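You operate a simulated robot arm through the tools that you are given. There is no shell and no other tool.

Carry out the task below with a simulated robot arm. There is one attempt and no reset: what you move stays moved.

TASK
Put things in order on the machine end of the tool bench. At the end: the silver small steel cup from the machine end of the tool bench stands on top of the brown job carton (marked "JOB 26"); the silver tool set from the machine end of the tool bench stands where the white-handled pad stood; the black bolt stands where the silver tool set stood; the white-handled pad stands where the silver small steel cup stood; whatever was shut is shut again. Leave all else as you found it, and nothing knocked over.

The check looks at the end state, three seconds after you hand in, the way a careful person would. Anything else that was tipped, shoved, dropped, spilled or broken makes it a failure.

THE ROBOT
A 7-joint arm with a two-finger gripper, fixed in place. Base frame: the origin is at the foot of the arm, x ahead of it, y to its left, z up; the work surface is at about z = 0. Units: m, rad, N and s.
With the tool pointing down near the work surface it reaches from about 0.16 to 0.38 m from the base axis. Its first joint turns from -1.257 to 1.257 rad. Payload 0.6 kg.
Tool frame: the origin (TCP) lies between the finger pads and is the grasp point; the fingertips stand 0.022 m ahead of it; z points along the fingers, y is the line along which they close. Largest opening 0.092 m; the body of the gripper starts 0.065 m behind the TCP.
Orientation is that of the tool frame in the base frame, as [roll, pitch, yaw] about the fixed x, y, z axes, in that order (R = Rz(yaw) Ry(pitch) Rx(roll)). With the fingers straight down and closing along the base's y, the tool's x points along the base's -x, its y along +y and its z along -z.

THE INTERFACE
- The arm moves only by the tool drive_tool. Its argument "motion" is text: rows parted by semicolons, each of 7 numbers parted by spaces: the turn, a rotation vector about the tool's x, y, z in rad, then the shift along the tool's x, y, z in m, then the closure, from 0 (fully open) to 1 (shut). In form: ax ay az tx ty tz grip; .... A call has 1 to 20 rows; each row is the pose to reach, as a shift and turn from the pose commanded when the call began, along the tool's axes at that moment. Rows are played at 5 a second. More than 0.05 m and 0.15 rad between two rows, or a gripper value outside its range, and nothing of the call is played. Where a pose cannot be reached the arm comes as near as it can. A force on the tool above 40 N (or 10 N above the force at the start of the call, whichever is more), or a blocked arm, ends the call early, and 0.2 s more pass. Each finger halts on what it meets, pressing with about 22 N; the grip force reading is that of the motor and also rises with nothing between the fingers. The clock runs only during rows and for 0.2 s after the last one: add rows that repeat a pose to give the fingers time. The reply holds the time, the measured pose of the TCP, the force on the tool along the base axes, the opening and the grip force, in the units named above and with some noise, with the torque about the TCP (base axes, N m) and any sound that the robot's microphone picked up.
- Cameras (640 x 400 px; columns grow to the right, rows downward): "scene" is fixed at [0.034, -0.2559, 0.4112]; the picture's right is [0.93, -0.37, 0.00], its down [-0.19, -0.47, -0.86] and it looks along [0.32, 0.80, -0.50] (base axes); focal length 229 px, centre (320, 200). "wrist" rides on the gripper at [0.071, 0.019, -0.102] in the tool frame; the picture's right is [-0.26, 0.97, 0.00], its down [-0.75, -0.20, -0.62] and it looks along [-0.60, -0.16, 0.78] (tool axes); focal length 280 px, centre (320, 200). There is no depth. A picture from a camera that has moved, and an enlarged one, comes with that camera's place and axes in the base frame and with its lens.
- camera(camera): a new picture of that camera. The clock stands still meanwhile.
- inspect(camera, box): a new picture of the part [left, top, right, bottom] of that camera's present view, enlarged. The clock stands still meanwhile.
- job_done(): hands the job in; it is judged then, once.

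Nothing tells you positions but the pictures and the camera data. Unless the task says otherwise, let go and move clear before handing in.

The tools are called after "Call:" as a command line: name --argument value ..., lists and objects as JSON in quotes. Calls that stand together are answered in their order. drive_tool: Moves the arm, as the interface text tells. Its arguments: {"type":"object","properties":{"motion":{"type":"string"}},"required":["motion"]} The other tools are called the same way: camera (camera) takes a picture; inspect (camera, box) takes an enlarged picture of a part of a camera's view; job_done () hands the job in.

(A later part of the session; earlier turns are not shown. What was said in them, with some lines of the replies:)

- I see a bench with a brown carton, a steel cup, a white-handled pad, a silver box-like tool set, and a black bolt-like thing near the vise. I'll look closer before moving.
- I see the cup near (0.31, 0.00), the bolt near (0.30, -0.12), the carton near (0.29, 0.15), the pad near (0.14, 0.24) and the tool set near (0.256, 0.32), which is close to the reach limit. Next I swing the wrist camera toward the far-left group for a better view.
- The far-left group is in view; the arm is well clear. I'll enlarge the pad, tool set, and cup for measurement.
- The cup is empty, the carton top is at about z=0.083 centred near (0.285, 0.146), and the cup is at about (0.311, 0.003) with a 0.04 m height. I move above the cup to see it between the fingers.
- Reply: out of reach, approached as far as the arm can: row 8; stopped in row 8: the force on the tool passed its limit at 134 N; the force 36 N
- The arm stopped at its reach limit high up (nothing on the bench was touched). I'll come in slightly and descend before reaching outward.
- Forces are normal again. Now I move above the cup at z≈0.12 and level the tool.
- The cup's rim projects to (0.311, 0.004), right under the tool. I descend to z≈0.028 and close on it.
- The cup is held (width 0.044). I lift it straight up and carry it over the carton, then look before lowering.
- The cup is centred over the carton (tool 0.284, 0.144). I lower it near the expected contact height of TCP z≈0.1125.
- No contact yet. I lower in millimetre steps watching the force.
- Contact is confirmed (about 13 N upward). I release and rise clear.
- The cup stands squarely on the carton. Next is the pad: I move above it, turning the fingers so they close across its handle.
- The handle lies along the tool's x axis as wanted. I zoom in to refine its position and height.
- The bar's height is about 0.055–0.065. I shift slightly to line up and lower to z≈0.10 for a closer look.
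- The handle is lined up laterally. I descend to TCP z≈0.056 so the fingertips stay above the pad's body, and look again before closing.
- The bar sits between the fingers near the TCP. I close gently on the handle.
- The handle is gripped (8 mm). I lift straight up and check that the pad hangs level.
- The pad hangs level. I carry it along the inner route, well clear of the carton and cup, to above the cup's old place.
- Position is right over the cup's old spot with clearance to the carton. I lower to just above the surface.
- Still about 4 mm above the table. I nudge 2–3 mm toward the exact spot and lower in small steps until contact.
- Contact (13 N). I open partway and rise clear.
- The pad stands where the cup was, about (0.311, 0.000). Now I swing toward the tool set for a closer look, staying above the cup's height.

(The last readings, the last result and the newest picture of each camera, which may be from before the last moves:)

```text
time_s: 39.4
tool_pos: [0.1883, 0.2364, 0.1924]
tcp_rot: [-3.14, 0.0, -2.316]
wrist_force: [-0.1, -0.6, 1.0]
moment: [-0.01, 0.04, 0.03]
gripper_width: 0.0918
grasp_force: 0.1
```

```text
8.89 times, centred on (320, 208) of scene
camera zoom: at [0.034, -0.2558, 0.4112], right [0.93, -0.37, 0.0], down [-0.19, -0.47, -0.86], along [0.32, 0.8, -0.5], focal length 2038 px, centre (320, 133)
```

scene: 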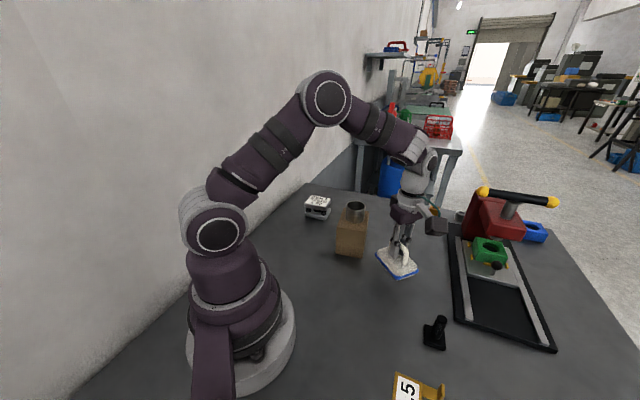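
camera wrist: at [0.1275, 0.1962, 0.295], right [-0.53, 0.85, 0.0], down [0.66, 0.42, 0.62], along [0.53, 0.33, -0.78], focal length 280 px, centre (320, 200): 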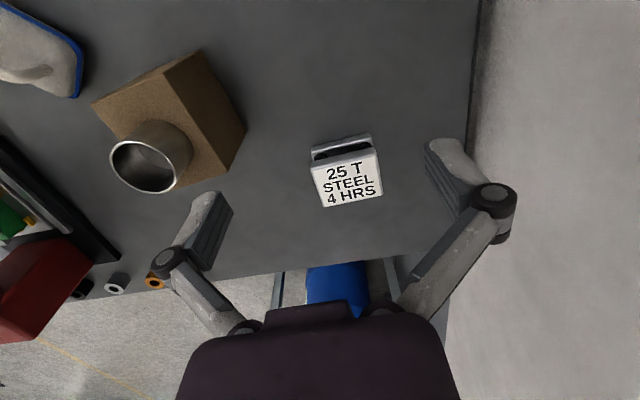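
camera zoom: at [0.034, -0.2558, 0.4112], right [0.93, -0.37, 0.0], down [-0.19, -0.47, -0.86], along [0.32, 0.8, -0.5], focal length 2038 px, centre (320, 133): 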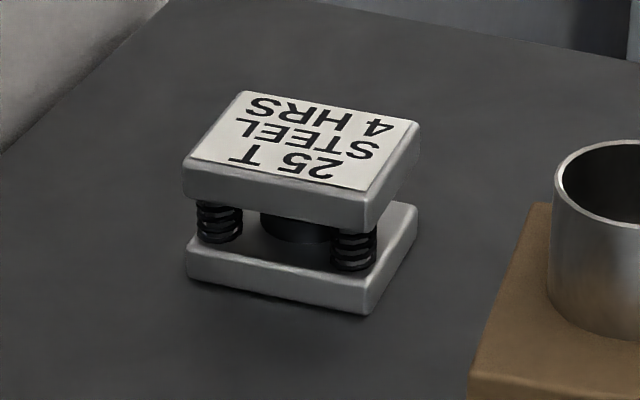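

The die-style tool set is in view. I zoom to refine its pose.

Call:
inspect --camera "wrist" --box '[290, 115, 410, 225]'

```text
3.64 times, centred on (350, 170) of wrist
camera zoom: at [0.1275, 0.1962, 0.295], right [-0.53, 0.85, 0.0], down [0.66, 0.42, 0.62], along [0.53, 0.33, -0.78], focal length 1020 px, centre (211, 309)
```

zoom: 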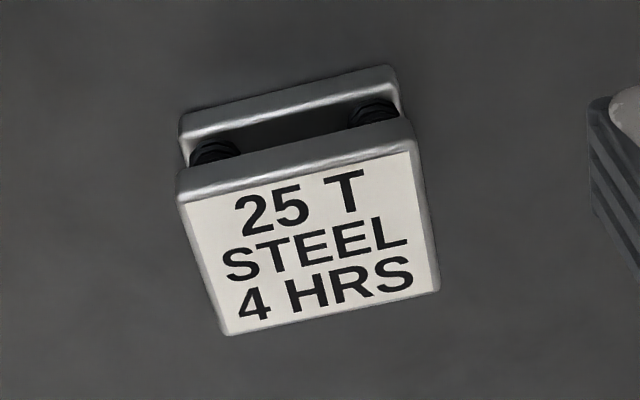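

The tool set is centred near (0.257, 0.315), its long side across the reach direction. I tilt the fingers outward by 0.3 rad to gain reach and move above it.

Call:
drive_tool --motion "0 -0.08 0 0 0 0.015 0; 0 -0.16 0 0 0 0.03 0; 0 -0.24 -0.007 0 0 0.045 0; 0 -0.3 -0.013 0 0.001 0.06 0; 0 -0.3 -0.013 -0.02 0.001 0.067 0; 0 -0.3 -0.013 -0.04 0.0015 0.067 0; 0 -0.3 -0.013 -0.06 0.002 0.067 0; 0 -0.3 -0.013 -0.08 0.0025 0.067 0; 0 -0.3 -0.013 -0.095 0.0028 0.067 0; 0 -0.3 -0.013 -0.1044 0.0028 0.067 0; 0 -0.3 -0.013 -0.1044 0.0028 0.067 0"

Call:
camera --camera "wrist"

Call:
camera --camera "scene"

```text
time_s: 41.8
tool_pos: [0.2555, 0.314, 0.1297]
tcp_rot: [-3.139, 0.299, -2.3]
wrist_force: [0.2, 0.6, -0.5]
moment: [0.02, -0.02, 0.0]
gripper_width: 0.0919
grasp_force: 0.1
```

```text
taken
camera wrist: at [0.1756, 0.2522, 0.2046], right [-0.55, 0.83, 0.08], down [0.51, 0.26, 0.82], along [0.66, 0.49, -0.57], focal length 280 px, centre (320, 200)
```

wrist: 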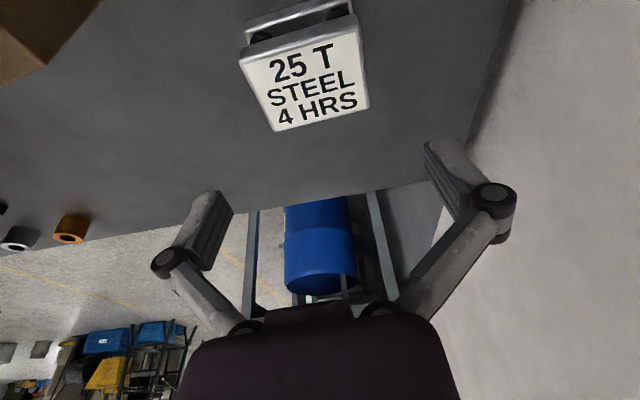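

```text
taken
```

scene: 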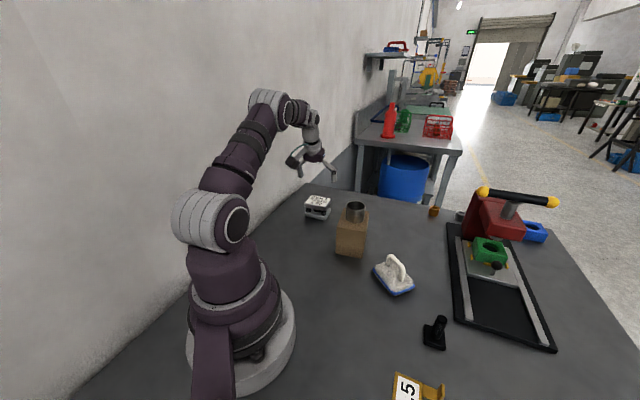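

The reach works with tilt. The tool set projects right where expected, so I descend vertically to TCP z≈0.028 with fingers open around its ends.

Call:
drive_tool --motion "0 0 0 0.004 0 0.014 0; 0 0 0 0.008 0 0.028 0; 0 0 0 0.012 0 0.042 0; 0 0 0 0.016 0 0.056 0; 0 0 0 0.0203 0 0.07 0; 0 0 0 0.0203 0 0.07 0"

Call:
camera --camera "wrist"

Call:
inspect --camera "scene" --box '[270, 130, 370, 230]'

```text
time_s: 43.2
tool_pos: [0.2585, 0.3128, 0.0547]
tcp_rot: [-3.141, 0.301, -2.3]
wrist_force: [-0.2, -1.2, -0.8]
moment: [-0.02, 0.05, 0.02]
gripper_width: 0.092
grasp_force: 0.0
```

```text
taken
camera wrist: at [0.178, 0.2526, 0.1311], right [-0.55, 0.83, 0.08], down [0.51, 0.26, 0.82], along [0.66, 0.49, -0.57], focal length 280 px, centre (320, 200)
```

wrist: 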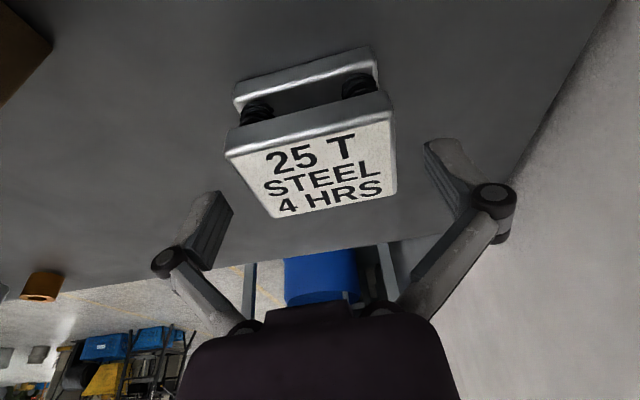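

```text
4.00 times, centred on (320, 180) of scene
camera zoom: at [0.034, -0.2559, 0.4112], right [0.93, -0.37, 0.0], down [-0.19, -0.47, -0.86], along [0.32, 0.8, -0.5], focal length 917 px, centre (320, 280)
```

zoom: 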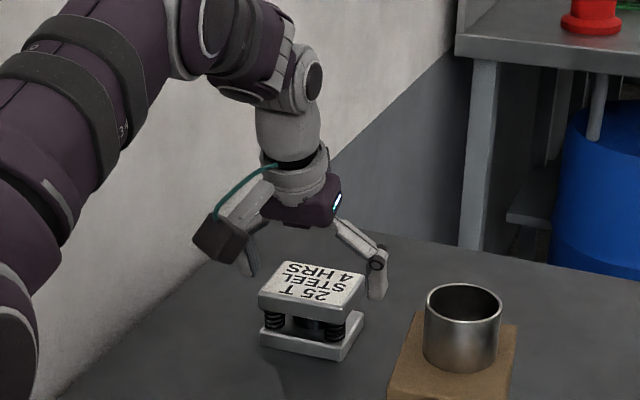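

Fingers straddle the plates evenly. I go down the last 27 mm and close.

Call:
drive_tool --motion "0 0 0 0.003 0.0005 0.01 0; 0 0 0 0.006 0.001 0.02 0; 0 0 0 0.0077 0.001 0.0257 0; 0 0 0 0.0077 0.001 0.0257 0; 0 0 0 0.0077 0.001 0.0257 0.1; 0 0 0 0.0077 0.001 0.0257 0.2; 0 0 0 0.0077 0.001 0.0257 0.35; 0 0 0 0.0077 0.001 0.0257 0.5; 0 0 0 0.0077 0.001 0.0257 0.5; 0 0 0 0.0077 0.001 0.0257 0.5"

Call:
camera --camera "wrist"

Call:
inspect --camera "scene" --box '[270, 150, 370, 230]'

```text
time_s: 45.4
tool_pos: [0.2554, 0.3127, 0.0295]
tcp_rot: [-3.141, 0.3, -2.303]
wrist_force: [2.5, -3.9, 6.2]
moment: [-0.1, 0.14, 0.01]
gripper_width: 0.069
grasp_force: 22.1
```

```text
taken
camera wrist: at [0.1764, 0.2528, 0.1053], right [-0.55, 0.83, 0.08], down [0.51, 0.26, 0.82], along [0.66, 0.49, -0.57], focal length 280 px, centre (320, 200)
```

wrist: 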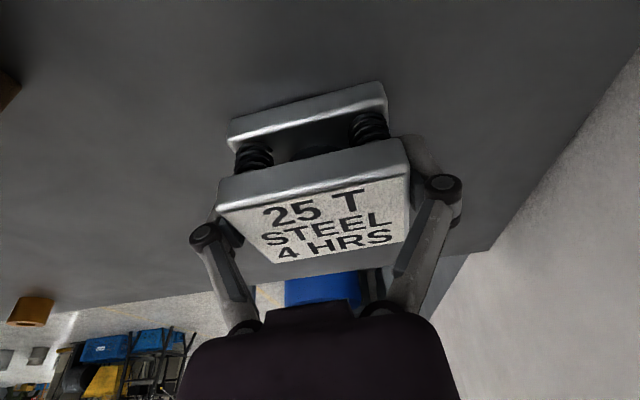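

```text
5.00 times, centred on (320, 190) of scene
camera zoom: at [0.034, -0.2559, 0.4111], right [0.93, -0.37, 0.0], down [-0.19, -0.47, -0.86], along [0.32, 0.8, -0.5], focal length 1146 px, centre (320, 250)
```

zoom: 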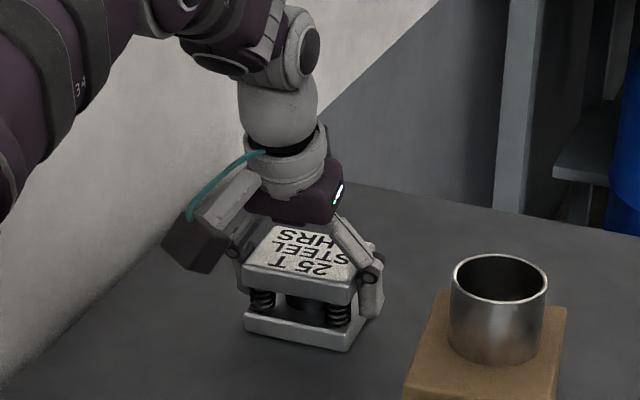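

The tool set is held across its ends (69 mm). I lift it vertically and check it.

Call:
drive_tool --motion "0 0 0 -0.0015 0 -0.0048 0.5; 0 0 0 -0.003 0 -0.0096 0.5; 0 0 0 -0.0059 0 -0.0191 0.5; 0 0 0 -0.0103 0 -0.0334 0.5; 0 0 0 -0.0148 0 -0.0478 0.5; 0 0 0 -0.0207 0 -0.0669 0.5; 0 0 0 -0.0266 0 -0.086 0.5; 0 0 0 -0.0296 0 -0.0955 0.5; 0 0 0 -0.0296 0 -0.0955 0.5"

Call:
camera --camera "wrist"

Call:
inspect --camera "scene" --box '[270, 130, 370, 230]'

```text
time_s: 47.4
tool_pos: [0.2561, 0.3146, 0.1291]
tcp_rot: [-3.14, 0.3, -2.301]
wrist_force: [-0.1, 0.4, -4.3]
moment: [0.0, -0.01, -0.02]
gripper_width: 0.069
grasp_force: 22.0
```

```text
taken
camera wrist: at [0.1762, 0.2548, 0.2047], right [-0.55, 0.83, 0.08], down [0.51, 0.26, 0.82], along [0.66, 0.49, -0.57], focal length 280 px, centre (320, 200)
```

wrist: 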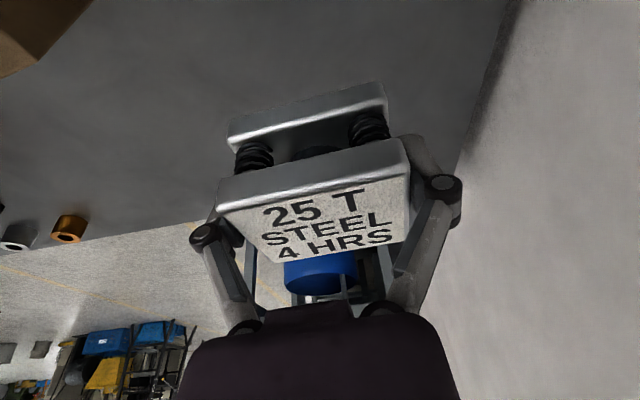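

```text
4.00 times, centred on (320, 180) of scene
camera zoom: at [0.034, -0.2558, 0.4112], right [0.93, -0.37, 0.0], down [-0.19, -0.47, -0.86], along [0.32, 0.8, -0.5], focal length 917 px, centre (320, 280)
```

zoom: 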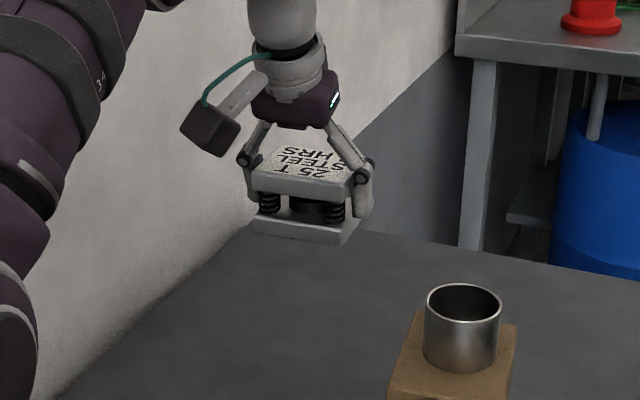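

The tool set is held securely and level. I carry it inward, same tilt, to above where the pad stood (0.148, 0.227).

Call:
drive_tool --motion "0 0 0 0.0167 0.0028 -0.0052 0.5; 0 0 0 0.0333 0.0055 -0.0103 0.5; 0 0 0 0.05 0.0083 -0.0155 0.5; 0 0 0 0.0666 0.011 -0.0206 0.5; 0 0 0 0.0833 0.0138 -0.0258 0.5; 0 0 0 0.1 0.0166 -0.0309 0.5; 0 0 0 0.1166 0.0193 -0.0361 0.5; 0 0 0 0.1332 0.0221 -0.0412 0.5; 0 0 0 0.1332 0.0221 -0.0412 0.5"

Call:
camera --camera "wrist"

Call:
camera --camera "scene"

```text
time_s: 49.4
tool_pos: [0.1444, 0.2244, 0.1281]
tcp_rot: [-3.139, 0.299, -2.3]
wrist_force: [0.2, 0.3, -4.6]
moment: [0.0, 0.01, -0.01]
gripper_width: 0.0689
grasp_force: 22.2
```

```text
taken
camera wrist: at [0.0662, 0.1641, 0.2038], right [-0.55, 0.83, 0.08], down [0.51, 0.26, 0.82], along [0.66, 0.49, -0.57], focal length 280 px, centre (320, 200)
```

wrist: 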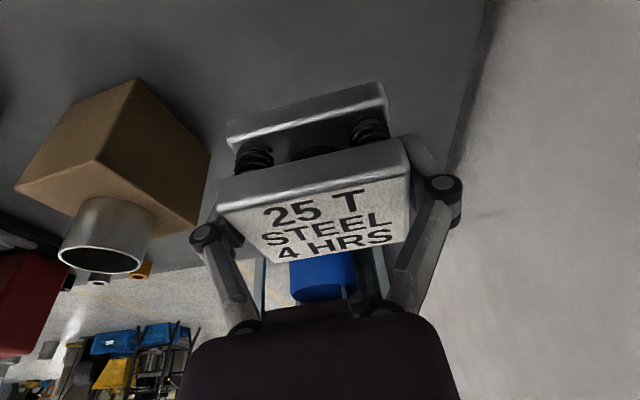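

```text
taken
```

scene: 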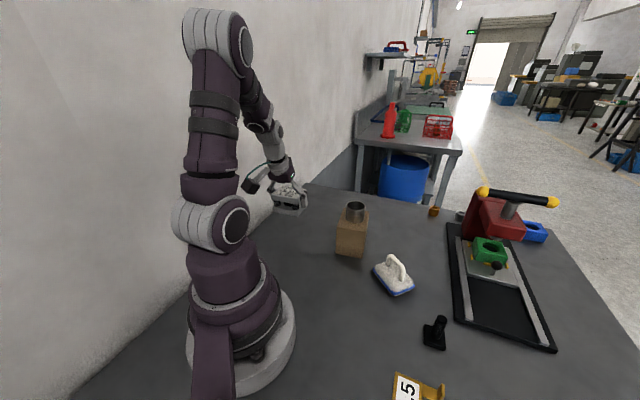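

The tool set is above the target spot. Before lowering I check the clearance between camera housing and the arm's shoulder.

Call:
inspect --camera "scene" --box '[170, 120, 330, 260]'

```text
2.86 times, centred on (250, 190) of scene
camera zoom: at [0.034, -0.2558, 0.4112], right [0.93, -0.37, 0.0], down [-0.19, -0.47, -0.86], along [0.32, 0.8, -0.5], focal length 655 px, centre (520, 229)
```

zoom: 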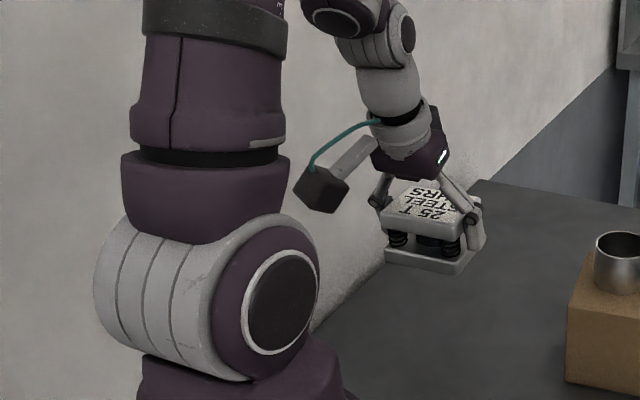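

There is ample clearance. I lower to a few millimetres above the table.

Call:
drive_tool --motion "0 0 0 0.004 0 0.015 0.5; 0 0 0 0.0085 0 0.03 0.5; 0 0 0 0.013 0 0.045 0.5; 0 0 0 0.0175 0 0.06 0.5; 0 0 0 0.022 0 0.075 0.5; 0 0 0 0.0245 0 0.084 0.5; 0 0 0 0.0256 0 0.0883 0.5; 0 0 0 0.0256 0 0.0883 0.5"

Call:
inspect --camera "scene" --box '[240, 170, 340, 260]'

```text
time_s: 51.2
tool_pos: [0.1471, 0.2263, 0.0363]
tcp_rot: [-3.141, 0.301, -2.303]
wrist_force: [0.1, -0.7, -4.6]
moment: [0.02, 0.03, 0.0]
gripper_width: 0.069
grasp_force: 21.7
```

```text
4.44 times, centred on (290, 215) of scene
camera zoom: at [0.034, -0.2558, 0.4112], right [0.93, -0.37, 0.0], down [-0.19, -0.47, -0.86], along [0.32, 0.8, -0.5], focal length 1019 px, centre (453, 133)
```

zoom: 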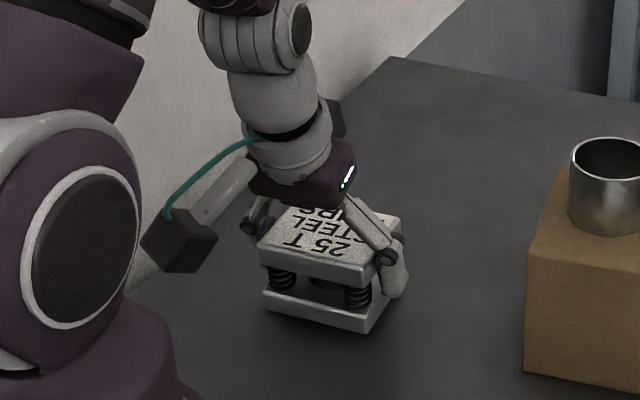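

The tool set's base sits over where the pad was. I lower the last few millimetres in small steps.

Call:
drive_tool --motion "0 0 0 0.0006 0 0.0019 0.5; 0 0 0 0.0012 0 0.0038 0.5; 0 0 0 0.0012 0 0.0038 0.5"

Call:
drive_tool --motion "0 0 0 0.0003 0 0.001 0.5; 0 0 0 0.0003 0 0.001 0.5; 0 0 0 0.0003 0 0.001 0.5"

Call:
drive_tool --motion "0 0 0 0.0003 0 0.001 0.5; 0 0 0 0.0003 0 0.001 0.5; 0 0 0 0.0003 0 0.001 0.5"

```text
time_s: 52.0
tool_pos: [0.1487, 0.2265, 0.0331]
tcp_rot: [-3.14, 0.299, -2.301]
wrist_force: [0.4, 0.3, -3.9]
moment: [-0.02, 0.01, -0.01]
gripper_width: 0.0686
grasp_force: 21.9
```

```text
time_s: 52.8
tool_pos: [0.1477, 0.2269, 0.0324]
tcp_rot: [-3.141, 0.299, -2.299]
wrist_force: [0.4, 0.2, -3.8]
moment: [-0.03, 0.02, 0.0]
gripper_width: 0.0688
grasp_force: 22.1
```

```text
time_s: 53.6
tool_pos: [0.149, 0.2267, 0.0309]
tcp_rot: [-3.141, 0.299, -2.3]
wrist_force: [0.8, -0.5, -4.1]
moment: [0.01, 0.0, -0.02]
gripper_width: 0.069
grasp_force: 22.1
```

Still hanging freely (−4 N). I continue by millimetres.

Call:
drive_tool --motion "0 0 0 0.0003 0 0.001 0.5; 0 0 0 0.0003 0 0.001 0.5; 0 0 0 0.0003 0 0.001 0.5"

Call:
drive_tool --motion "0 0 0 0.0003 0 0.001 0.5; 0 0 0 0.0003 0 0.001 0.5; 0 0 0 0.0003 0 0.001 0.5"

```text
time_s: 54.4
tool_pos: [0.148, 0.2274, 0.0298]
tcp_rot: [-3.14, 0.301, -2.299]
wrist_force: [0.1, -0.7, -3.2]
moment: [-0.01, 0.04, -0.03]
gripper_width: 0.0689
grasp_force: 21.9
```

```text
time_s: 55.2
tool_pos: [0.1481, 0.2269, 0.0276]
tcp_rot: [-3.14, 0.303, -2.302]
wrist_force: [6.6, 3.3, 14.1]
moment: [0.12, -0.24, 0.01]
gripper_width: 0.0693
grasp_force: 21.6
```

Contact confirmed. I release and rise vertically.

Call:
drive_tool --motion "0 0 0 0 0 0 0.15; 0 0 0 0 0 0 0; 0 0 0 0 0 0 0; 0 0 0 0 0 0 0; 0 0 0 -0.003 0 -0.0096 0; 0 0 0 -0.009 0 -0.0287 0; 0 0 0 -0.0148 0 -0.0478 0; 0 0 0 -0.0222 0 -0.0717 0; 0 0 0 -0.0296 0 -0.0955 0; 0 0 0 -0.0355 0 -0.1146 0; 0 0 0 -0.0414 0 -0.1337 0; 0 0 0 -0.0414 0 -0.1337 0"

Call:
camera --camera "wrist"

Call:
camera --camera "scene"

```text
time_s: 57.8
tool_pos: [0.1489, 0.2289, 0.169]
tcp_rot: [-3.14, 0.301, -2.3]
wrist_force: [0.3, 0.2, -0.1]
moment: [-0.02, 0.01, -0.05]
gripper_width: 0.0919
grasp_force: 0.2
```

```text
taken
camera wrist: at [0.0687, 0.1675, 0.2448], right [-0.55, 0.83, 0.08], down [0.51, 0.26, 0.82], along [0.66, 0.49, -0.57], focal length 280 px, centre (320, 200)
```

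wrist: 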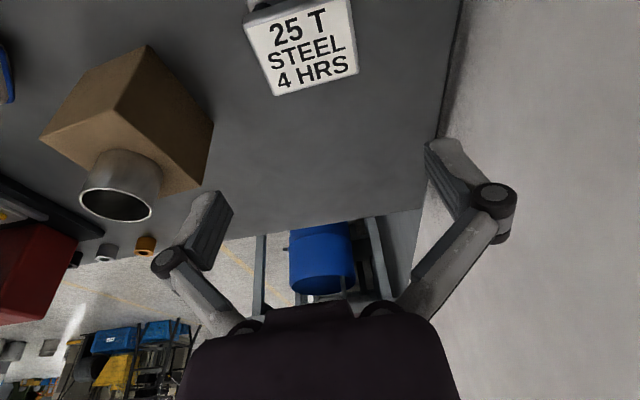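

```text
taken
```

scene: 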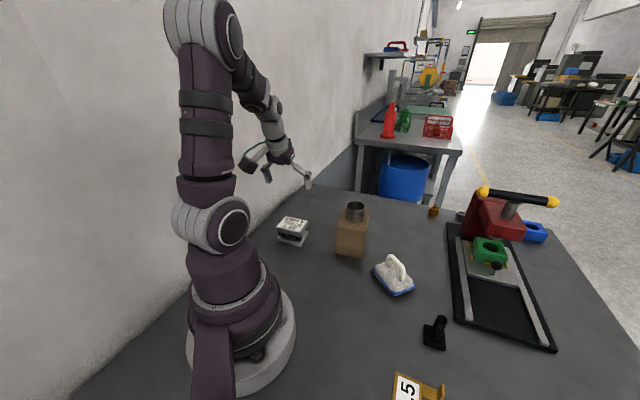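

The tool set stands in the pad's old place. Now I swing, keeping the same outward tilt, to above the bolt near (0.302, -0.123).

Call:
drive_tool --motion "0.0227 0 0.0734 0.0096 -0.0215 -0.0056 0; 0.0454 0 0.1468 0.0191 -0.0431 -0.0112 0; 0.0681 0 0.2201 0.0287 -0.0646 -0.0167 0; 0.0908 0 0.2935 0.0382 -0.0861 -0.0223 0; 0.1134 0 0.3669 0.0478 -0.1076 -0.0279 0; 0.1361 0 0.4403 0.0573 -0.1292 -0.0335 0; 0.1588 0 0.5136 0.0669 -0.1507 -0.039 0; 0.1815 0 0.587 0.0764 -0.1722 -0.0446 0; 0.2042 0 0.6604 0.0864 -0.1942 -0.0439 0; 0.2269 0 0.7338 0.0964 -0.2163 -0.0432 0; 0.2496 0 0.8071 0.1063 -0.2383 -0.0425 0; 0.2723 0 0.8805 0.1163 -0.2604 -0.0417 0; 0.2949 0 0.9539 0.1263 -0.2824 -0.041 0; 0.3176 0 1.0273 0.1363 -0.3044 -0.0403 0; 0.3403 0 1.1006 0.1462 -0.3265 -0.0396 0; 0.363 0 1.174 0.1562 -0.3485 -0.0389 0.3; 0.363 0 1.174 0.1562 -0.3485 -0.0389 0.3"

Call:
camera --camera "wrist"

Call:
camera --camera "scene"

```text
time_s: 61.4
tool_pos: [0.3017, -0.1271, 0.1607]
tcp_rot: [-3.139, 0.301, 2.753]
wrist_force: [-0.6, 0.4, -0.7]
moment: [0.0, 0.0, -0.01]
gripper_width: 0.0645
grasp_force: 0.1
```

```text
taken
camera wrist: at [0.2176, -0.0728, 0.2376], right [0.6, 0.8, 0.08], down [0.42, -0.39, 0.82], along [0.68, -0.46, -0.57], focal length 280 px, centre (320, 200)
```

wrist: 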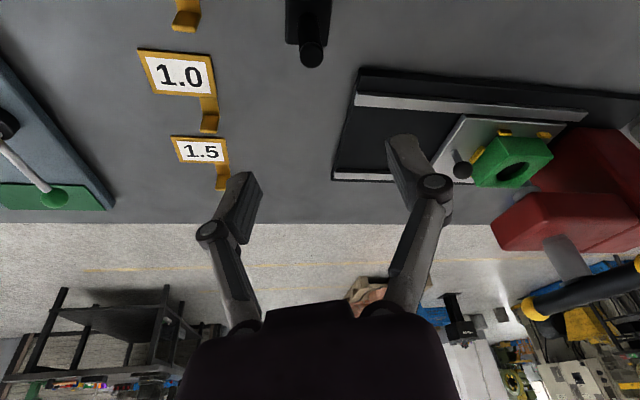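

```text
taken
```

scene: 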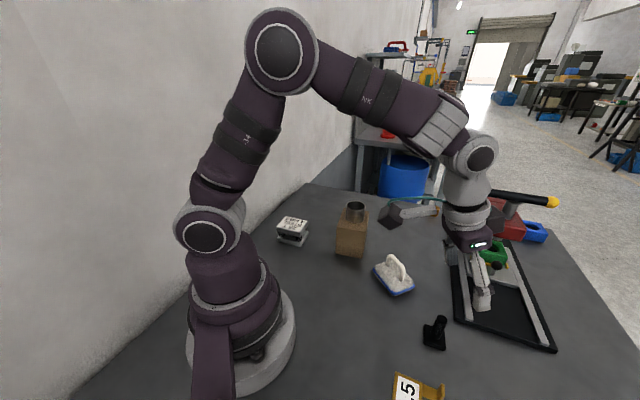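

The bolt (about 57 mm tall) appears at roughly (0.298, -0.122). I lower to just above it and recentre.

Call:
drive_tool --motion "0 0 0 0.0065 0.001 0.0165 0.3; 0 0 0 0.013 0.002 0.033 0.3; 0 0 0 0.0195 0.003 0.0495 0.3; 0 0 0 0.026 0.0033 0.0659 0.3; 0 0 0 0.026 0.0033 0.0659 0.3"

Call:
camera --camera "wrist"

Call:
inspect --camera "scene" --box '[390, 270, 490, 370]'

```text
time_s: 62.6
tool_pos: [0.2974, -0.1196, 0.0881]
tcp_rot: [3.142, 0.302, 2.752]
wrist_force: [0.0, -0.9, -0.9]
moment: [0.01, -0.01, 0.05]
gripper_width: 0.0645
grasp_force: 0.1
```

```text
taken
camera wrist: at [0.2143, -0.0654, 0.1657], right [0.6, 0.8, 0.08], down [0.42, -0.39, 0.82], along [0.68, -0.46, -0.57], focal length 280 px, centre (320, 200)
```

wrist: 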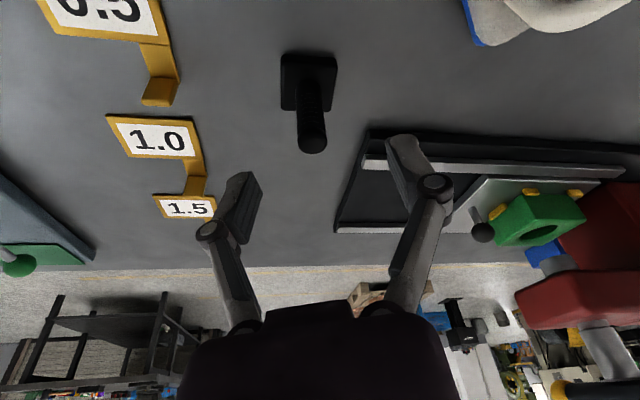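

```text
4.00 times, centred on (440, 320) of scene
camera zoom: at [0.034, -0.2559, 0.4112], right [0.93, -0.37, 0.0], down [-0.19, -0.47, -0.86], along [0.32, 0.8, -0.5], focal length 917 px, centre (-160, -280)
```

zoom: 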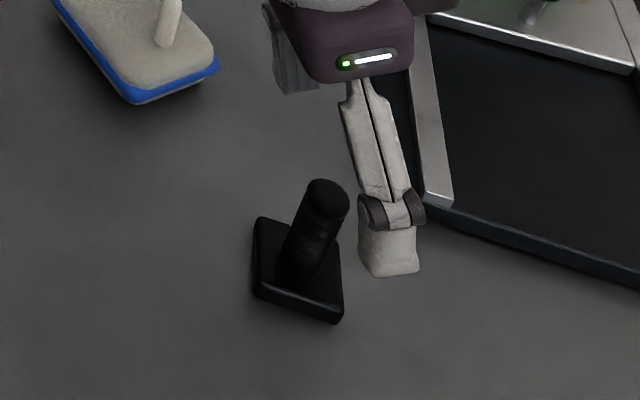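

The bolt is centred between the fingers. I descend so the fingertips stay above its square foot (TCP z≈0.041) and close on the shaft.

Call:
drive_tool --motion "0 0 0 0.004 0 0.013 0.3; 0 0 0 0.008 -0.001 0.026 0.3; 0 0 0 0.012 -0.001 0.039 0.3; 0 0 0 0.0141 -0.001 0.0454 0.3; 0 0 0 0.0141 -0.001 0.0454 0.3"

Call:
camera --camera "wrist"

Call:
inspect --camera "scene" --box '[390, 270, 490, 370]'

```text
time_s: 63.8
tool_pos: [0.2966, -0.1203, 0.0423]
tcp_rot: [3.141, 0.301, 2.751]
wrist_force: [0.1, -0.2, -0.2]
moment: [0.02, 0.04, 0.02]
gripper_width: 0.0644
grasp_force: 0.1
```

```text
taken
camera wrist: at [0.2137, -0.0669, 0.1171], right [0.6, 0.8, 0.08], down [0.42, -0.39, 0.82], along [0.69, -0.46, -0.57], focal length 280 px, centre (320, 200)
```

wrist: 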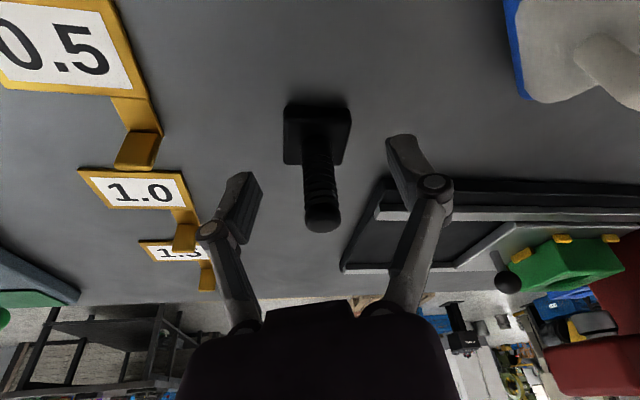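

```text
4.00 times, centred on (440, 320) of scene
camera zoom: at [0.034, -0.2559, 0.4112], right [0.93, -0.37, 0.0], down [-0.19, -0.47, -0.86], along [0.32, 0.8, -0.5], focal length 917 px, centre (-160, -280)
```

zoom: 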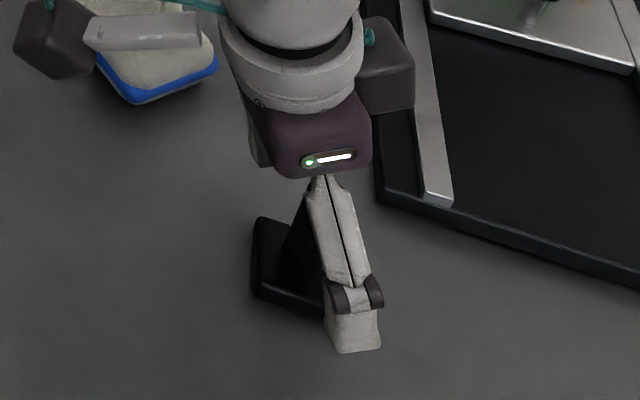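

The shaft is right at the grasp point. Closing.

Call:
drive_tool --motion "0 0 0 0 0 0 0.45; 0 0 0 0 0 0 0.6; 0 0 0 0 0 0 0.75; 0 0 0 0 0 0 0.9; 0 0 0 0 0 0 1; 0 0 0 0 0 0 1; 0 0 0 0 0 0 1"

Call:
camera --camera "wrist"

```text
time_s: 65.4
tool_pos: [0.2976, -0.1207, 0.0425]
tcp_rot: [-3.141, 0.301, 2.75]
wrist_force: [0.2, -0.2, 0.7]
moment: [0.01, -0.02, -0.02]
gripper_width: 0.0149
grasp_force: 21.7
```

```text
taken
camera wrist: at [0.2137, -0.0669, 0.1173], right [0.6, 0.8, 0.08], down [0.42, -0.39, 0.82], along [0.69, -0.46, -0.57], focal length 280 px, centre (320, 200)
```

wrist: 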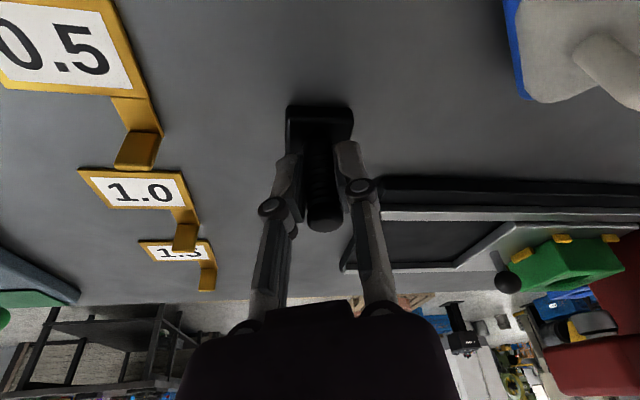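

The bolt is gripped (15 mm). I lift it vertically and check it is upright.

Call:
drive_tool --motion "0 0 0 -0.003 0 -0.0096 1; 0 0 0 -0.0074 0 -0.0239 1; 0 0 0 -0.0148 0 -0.0478 1; 0 0 0 -0.0222 0 -0.0717 1; 0 0 0 -0.0296 0 -0.0955 1; 0 0 0 -0.037 0 -0.1193 1; 0 0 0 -0.0444 0 -0.1433 1; 0 0 0 -0.0468 0 -0.1509 1; 0 0 0 -0.0468 0 -0.1509 1"

Call:
camera --camera "wrist"

Call:
inspect --camera "scene" --box '[380, 150, 540, 290]'

```text
time_s: 67.4
tool_pos: [0.298, -0.1202, 0.1999]
tcp_rot: [-3.141, 0.302, 2.752]
wrist_force: [-0.1, -0.7, -1.6]
moment: [0.01, 0.02, 0.01]
gripper_width: 0.0149
grasp_force: 22.4
```

```text
taken
camera wrist: at [0.2144, -0.0662, 0.2746], right [0.6, 0.8, 0.08], down [0.42, -0.39, 0.82], along [0.69, -0.46, -0.57], focal length 280 px, centre (320, 200)
```

wrist: 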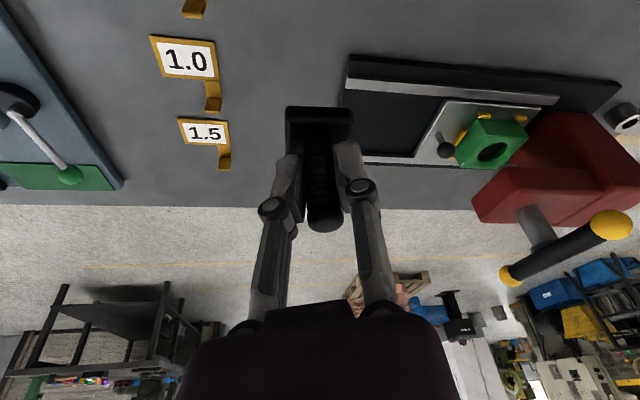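

```text
2.86 times, centred on (460, 220) of scene
camera zoom: at [0.034, -0.2559, 0.4112], right [0.93, -0.37, 0.0], down [-0.19, -0.47, -0.86], along [0.32, 0.8, -0.5], focal length 655 px, centre (-80, 143)
```

zoom: 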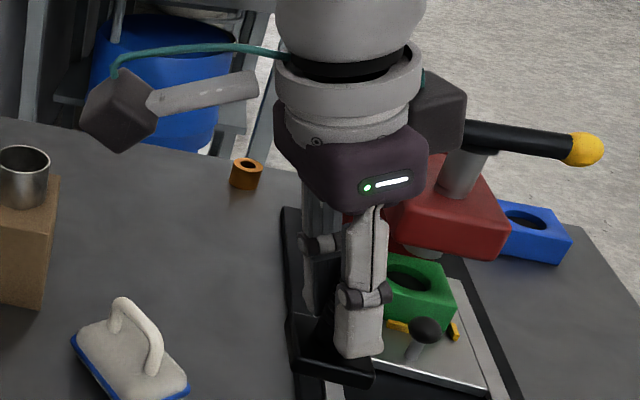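

The bolt hangs upright and steady. I carry it back along the proven inner route with the same tilt.

Call:
drive_tool --motion "-0.0243 0 -0.0783 0.0163 0.016 -0.0051 1; -0.0485 0 -0.1565 0.0327 0.0321 -0.0102 1; -0.0728 0 -0.2348 0.049 0.0481 -0.0152 1; -0.0971 0 -0.3131 0.0654 0.0641 -0.0203 1; -0.1213 0 -0.3913 0.0817 0.0801 -0.0254 1; -0.1456 0 -0.4696 0.098 0.0962 -0.0305 1; -0.1699 0 -0.5479 0.1144 0.1122 -0.0355 1; -0.1941 0 -0.6261 0.1307 0.1282 -0.0406 1; -0.2184 0 -0.7044 0.1457 0.1466 -0.0438 1; -0.2427 0 -0.7827 0.1607 0.1651 -0.0469 1; -0.2669 0 -0.8609 0.1757 0.1835 -0.0501 1; -0.2912 0 -0.9392 0.1908 0.202 -0.0532 1; -0.3155 0 -1.0175 0.2058 0.2204 -0.0564 1; -0.3397 0 -1.0957 0.2208 0.2389 -0.0595 1; -0.364 0 -1.174 0.2358 0.2573 -0.0627 1; -0.364 0 -1.174 0.2358 0.2573 -0.0627 1"

Call:
camera --camera "scene"

```text
time_s: 70.8
tool_pos: [0.17, 0.2103, 0.1912]
tcp_rot: [-3.14, 0.3, -2.301]
wrist_force: [0.2, -0.2, -2.2]
moment: [0.02, 0.02, -0.01]
gripper_width: 0.015
grasp_force: 21.4
```

```text
taken
```

scene: 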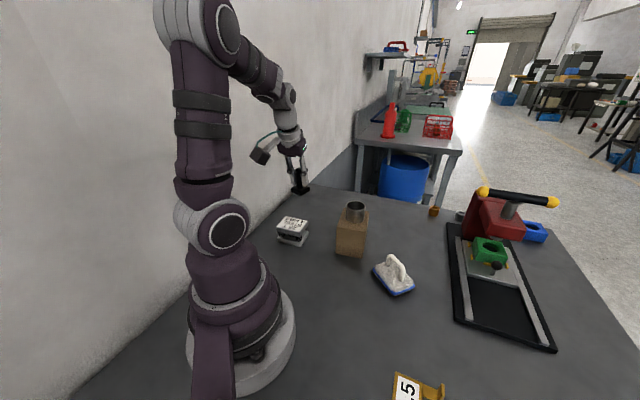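

Now outward to above the tool set's old place at z≈0.13.

Call:
drive_tool --motion "0 0 0 -0.016 0.0007 0.0141 1; 0 0 0 -0.0319 0.0014 0.0282 1; 0 0 0 -0.0479 0.0021 0.0423 1; 0 0 0 -0.0639 0.0029 0.0563 1; 0 0 0 -0.0799 0.0036 0.0704 1; 0 0 0 -0.0958 0.0043 0.0845 1; 0 0 0 -0.1118 0.005 0.0986 1; 0 0 0 -0.1118 0.005 0.0986 1"

Call:
camera --camera "wrist"

Call:
inspect --camera "scene" --box '[270, 130, 370, 230]'

```text
time_s: 72.6
tool_pos: [0.2561, 0.3156, 0.1308]
tcp_rot: [-3.14, 0.3, -2.3]
wrist_force: [0.1, -0.1, -1.7]
moment: [-0.01, 0.03, 0.02]
gripper_width: 0.0151
grasp_force: 22.3
```

```text
taken
camera wrist: at [0.1767, 0.2547, 0.2064], right [-0.55, 0.83, 0.08], down [0.51, 0.26, 0.82], along [0.66, 0.49, -0.57], focal length 280 px, centre (320, 200)
```

wrist: 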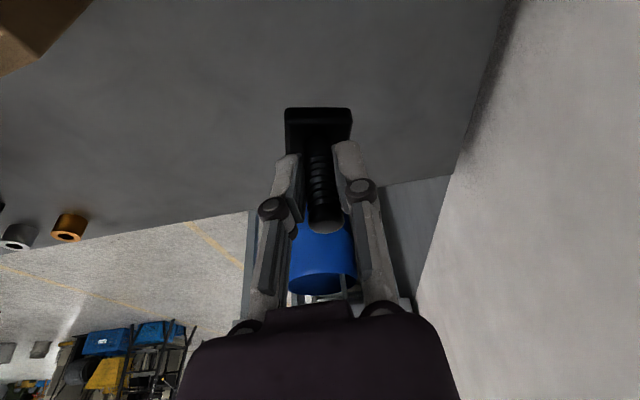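

```text
4.00 times, centred on (320, 180) of scene
camera zoom: at [0.034, -0.2558, 0.4112], right [0.93, -0.37, 0.0], down [-0.19, -0.47, -0.86], along [0.32, 0.8, -0.5], focal length 917 px, centre (320, 280)
```

zoom: 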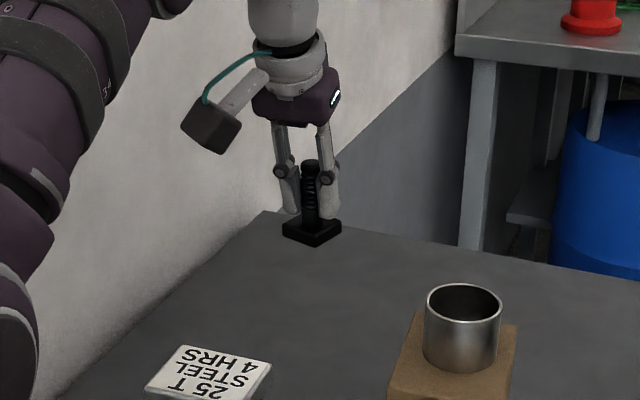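

The bolt is upright and above its target. I lower it close to the table.

Call:
drive_tool --motion "0 0 0 0.0045 0 0.0145 1; 0 0 0 0.009 0 0.029 1; 0 0 0 0.0135 0 0.0435 1; 0 0 0 0.018 0 0.058 1; 0 0 0 0.0222 0 0.0717 1; 0 0 0 0.0246 0 0.0793 1; 0 0 0 0.0246 0 0.0793 1"

Call:
drive_tool --motion "0 0 0 0.0003 0 0.001 1; 0 0 0 0.0006 0 0.0019 1; 0 0 0 0.0006 0 0.0019 1"

Call:
inspect --camera "scene" --box '[270, 150, 370, 230]'

```text
time_s: 74.2
tool_pos: [0.2569, 0.3131, 0.0467]
tcp_rot: [-3.14, 0.301, -2.301]
wrist_force: [1.0, 0.3, -1.6]
moment: [0.01, 0.03, 0.01]
gripper_width: 0.0148
grasp_force: 21.8
```

```text
time_s: 75.0
tool_pos: [0.2563, 0.3144, 0.043]
tcp_rot: [-3.141, 0.3, -2.3]
wrist_force: [0.0, 0.9, -1.8]
moment: [-0.01, 0.01, 0.0]
gripper_width: 0.015
grasp_force: 22.1
```

```text
5.00 times, centred on (320, 190) of scene
camera zoom: at [0.034, -0.2558, 0.4112], right [0.93, -0.37, 0.0], down [-0.19, -0.47, -0.86], along [0.32, 0.8, -0.5], focal length 1146 px, centre (320, 250)
```

zoom: 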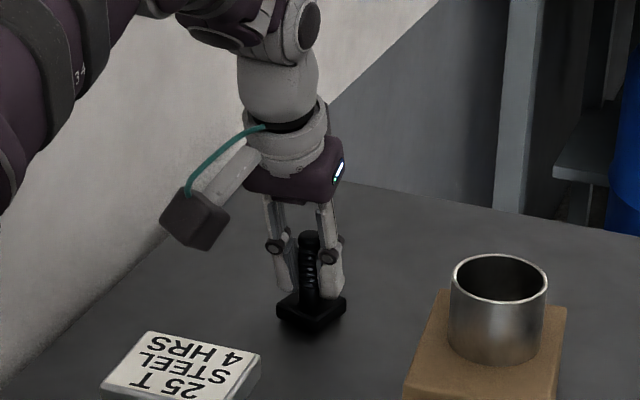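

The bolt's foot is over the tool set's old spot. Final millimetre steps.

Call:
drive_tool --motion "0 0 0 0.0003 0 0.001 1; 0 0 0 0.0003 0 0.001 1; 0 0 0 0.0003 0 0.001 1"

Call:
drive_tool --motion "0 0 0 0.0003 0 0.001 1; 0 0 0 0.0003 0 0.001 1; 0 0 0 0.0003 0 0.001 1"

```text
time_s: 75.8
tool_pos: [0.256, 0.3136, 0.0434]
tcp_rot: [-3.138, 0.301, -2.3]
wrist_force: [1.0, 0.5, -1.8]
moment: [0.0, 0.0, -0.02]
gripper_width: 0.0149
grasp_force: 21.9
```

```text
time_s: 76.6
tool_pos: [0.256, 0.3133, 0.0419]
tcp_rot: [-3.138, 0.3, -2.3]
wrist_force: [-0.3, 0.4, -1.7]
moment: [-0.04, -0.01, -0.01]
gripper_width: 0.0152
grasp_force: 21.7
```

Still hanging free (−1.7 N). Continuing down.

Call:
drive_tool --motion "0 0 0 0.0003 0 0.001 1; 0 0 0 0.0003 0 0.001 1; 0 0 0 0.0003 0 0.001 1"

```text
time_s: 77.4
tool_pos: [0.2565, 0.3131, 0.0407]
tcp_rot: [-3.139, 0.304, -2.302]
wrist_force: [1.9, -2.4, 17.2]
moment: [0.09, -0.13, -0.07]
gripper_width: 0.0151
grasp_force: 22.1
```

Contact (17 N). I ease off half a millimetre, open, and rise vertically.

Call:
drive_tool --motion "0 0 0 -0.0001 0 -0.0005 1; 0 0 0 -0.0001 0 -0.0005 0.85; 0 0 0 -0.0001 0 -0.0005 0.7; 0 0 0 -0.0001 0 -0.0005 0.5; 0 0 0 -0.0001 0 -0.0005 0.4; 0 0 0 -0.0001 0 -0.0005 0.4; 0 0 0 -0.003 0 -0.0096 0.4; 0 0 0 -0.009 0 -0.0287 0.4; 0 0 0 -0.0148 0 -0.0478 0.4; 0 0 0 -0.0222 0 -0.0717 0.4; 0 0 0 -0.0266 0 -0.086 0.4; 0 0 0 -0.0266 0 -0.086 0.4"

Call:
camera --camera "wrist"

Call:
inspect --camera "scene" --box '[260, 150, 380, 270]'

```text
time_s: 80.0
tool_pos: [0.2559, 0.315, 0.1327]
tcp_rot: [-3.14, 0.299, -2.299]
wrist_force: [0.3, -0.6, 0.0]
moment: [0.0, -0.01, -0.02]
gripper_width: 0.0554
grasp_force: 0.2
```

```text
taken
camera wrist: at [0.1769, 0.2544, 0.2078], right [-0.55, 0.83, 0.08], down [0.51, 0.26, 0.82], along [0.66, 0.49, -0.57], focal length 280 px, centre (320, 200)
```

wrist: 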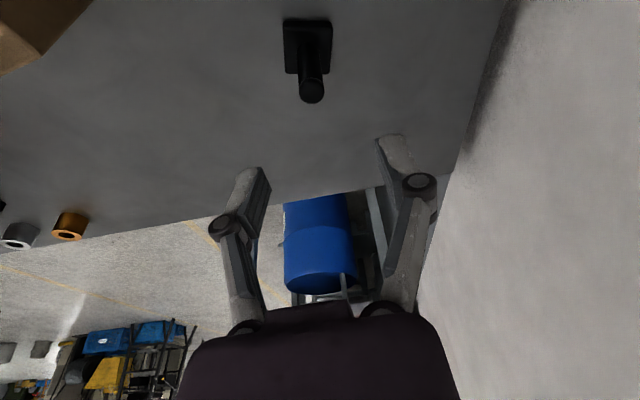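

```text
3.33 times, centred on (320, 210) of scene
camera zoom: at [0.034, -0.2559, 0.4112], right [0.93, -0.37, 0.0], down [-0.19, -0.47, -0.86], along [0.32, 0.8, -0.5], focal length 764 px, centre (320, 167)
```

zoom: 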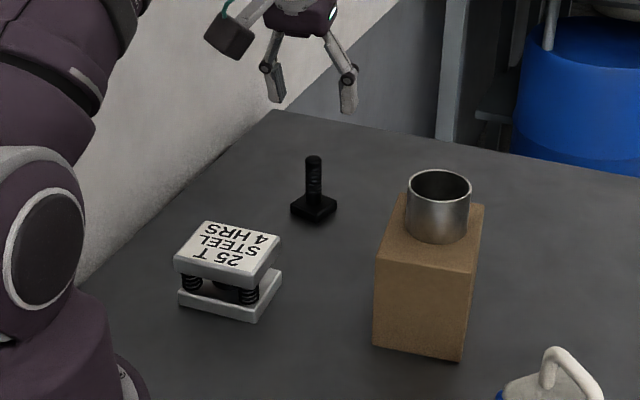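

All four pieces stand in place. I withdraw the arm up and inward, then do a final check of the whole scene.

Call:
drive_tool --motion "0 0 0 0.012 0 -0.018 0.4; 0 0 0 0.024 0 -0.036 0.4; 0 0 0 0.036 0 -0.054 0.4; 0 0 0 0.048 0 -0.072 0.3; 0 0 0 0.06 0 -0.09 0.2; 0 0 0 0.072 0 -0.1 0; 0 0 0 0.072 0 -0.1 0"

Call:
camera --camera "scene"

Call:
camera --camera "wrist"

Call:
inspect --camera "scene" --box '[260, 170, 580, 400]'

```text
time_s: 81.6
tool_pos: [0.1902, 0.2399, 0.2054]
tcp_rot: [-3.14, 0.301, -2.303]
wrist_force: [0.3, -1.2, -0.8]
moment: [0.0, 0.01, 0.0]
gripper_width: 0.0921
grasp_force: 0.1
```

```text
taken
```

scene: 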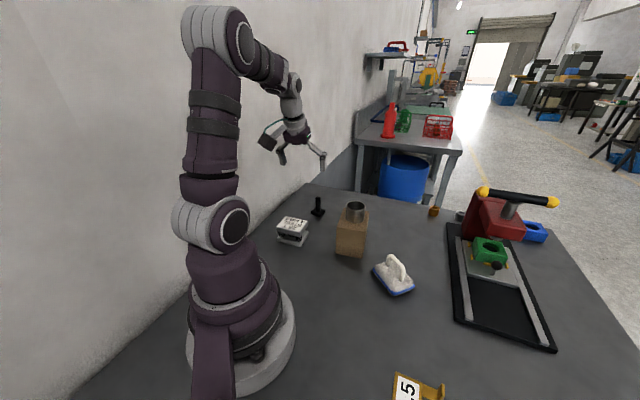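

```text
taken
camera wrist: at [0.1107, 0.1787, 0.2807], right [-0.55, 0.83, 0.08], down [0.51, 0.26, 0.82], along [0.66, 0.49, -0.57], focal length 280 px, centre (320, 200)
```

wrist: 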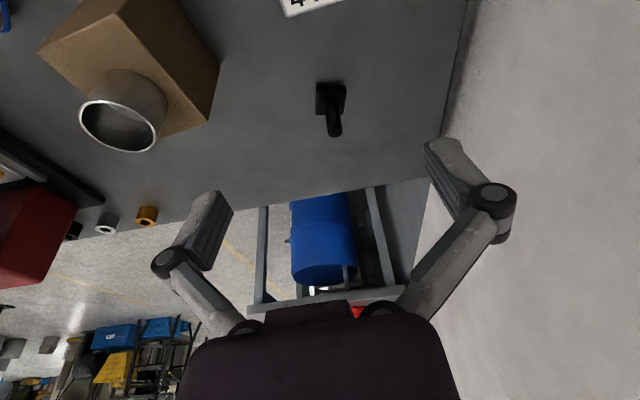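

```text
1.74 times, centred on (420, 285) of scene
camera zoom: at [0.034, -0.2559, 0.4112], right [0.93, -0.37, 0.0], down [-0.19, -0.47, -0.86], along [0.32, 0.8, -0.5], focal length 399 px, centre (146, 52)
```

zoom: 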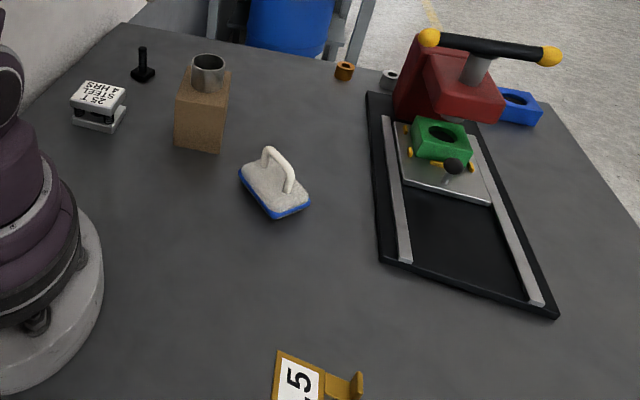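

The cup stands on the carton, the tool set is where the pad was, the bolt is where the tool set was, and the pad is where the cup was. Everything else looks untouched, nothing was opened, and the arm is clear, so I hand in.

Call:
job_done

```text
The job is handed in.
```

The bench is set as you asked, and I've handed the job in. The final pictures show everything upright and the arm clear.

- **Cup:** it stands on top of the brown carton. The "JOB 26" marking wasn't visible in any picture, but it is the only carton on the bench.
- **Pad:** it stands where the cup stood, to within about 5 mm, with its handle turned to a different angle than before.
- **Tool set:** it stands where the pad stood. I'm least sure of this spot; my estimates of the pad's original position vary by up to about 1 cm.
- **Bolt:** it stands upright where the tool set stood, turned about 70° from its original heading.

I opened nothing, so nothing needed shutting again. The press, the green and blue blocks, the rings and the number tag in view look untouched. The other tags and the gauge were outside the final pictures, but nothing I did came into contact with them.

Early on, one move stopped when the arm hit its reach limit high above the bench, with a brief 134 N force reading. The pictures after it showed nothing on the bench had moved.
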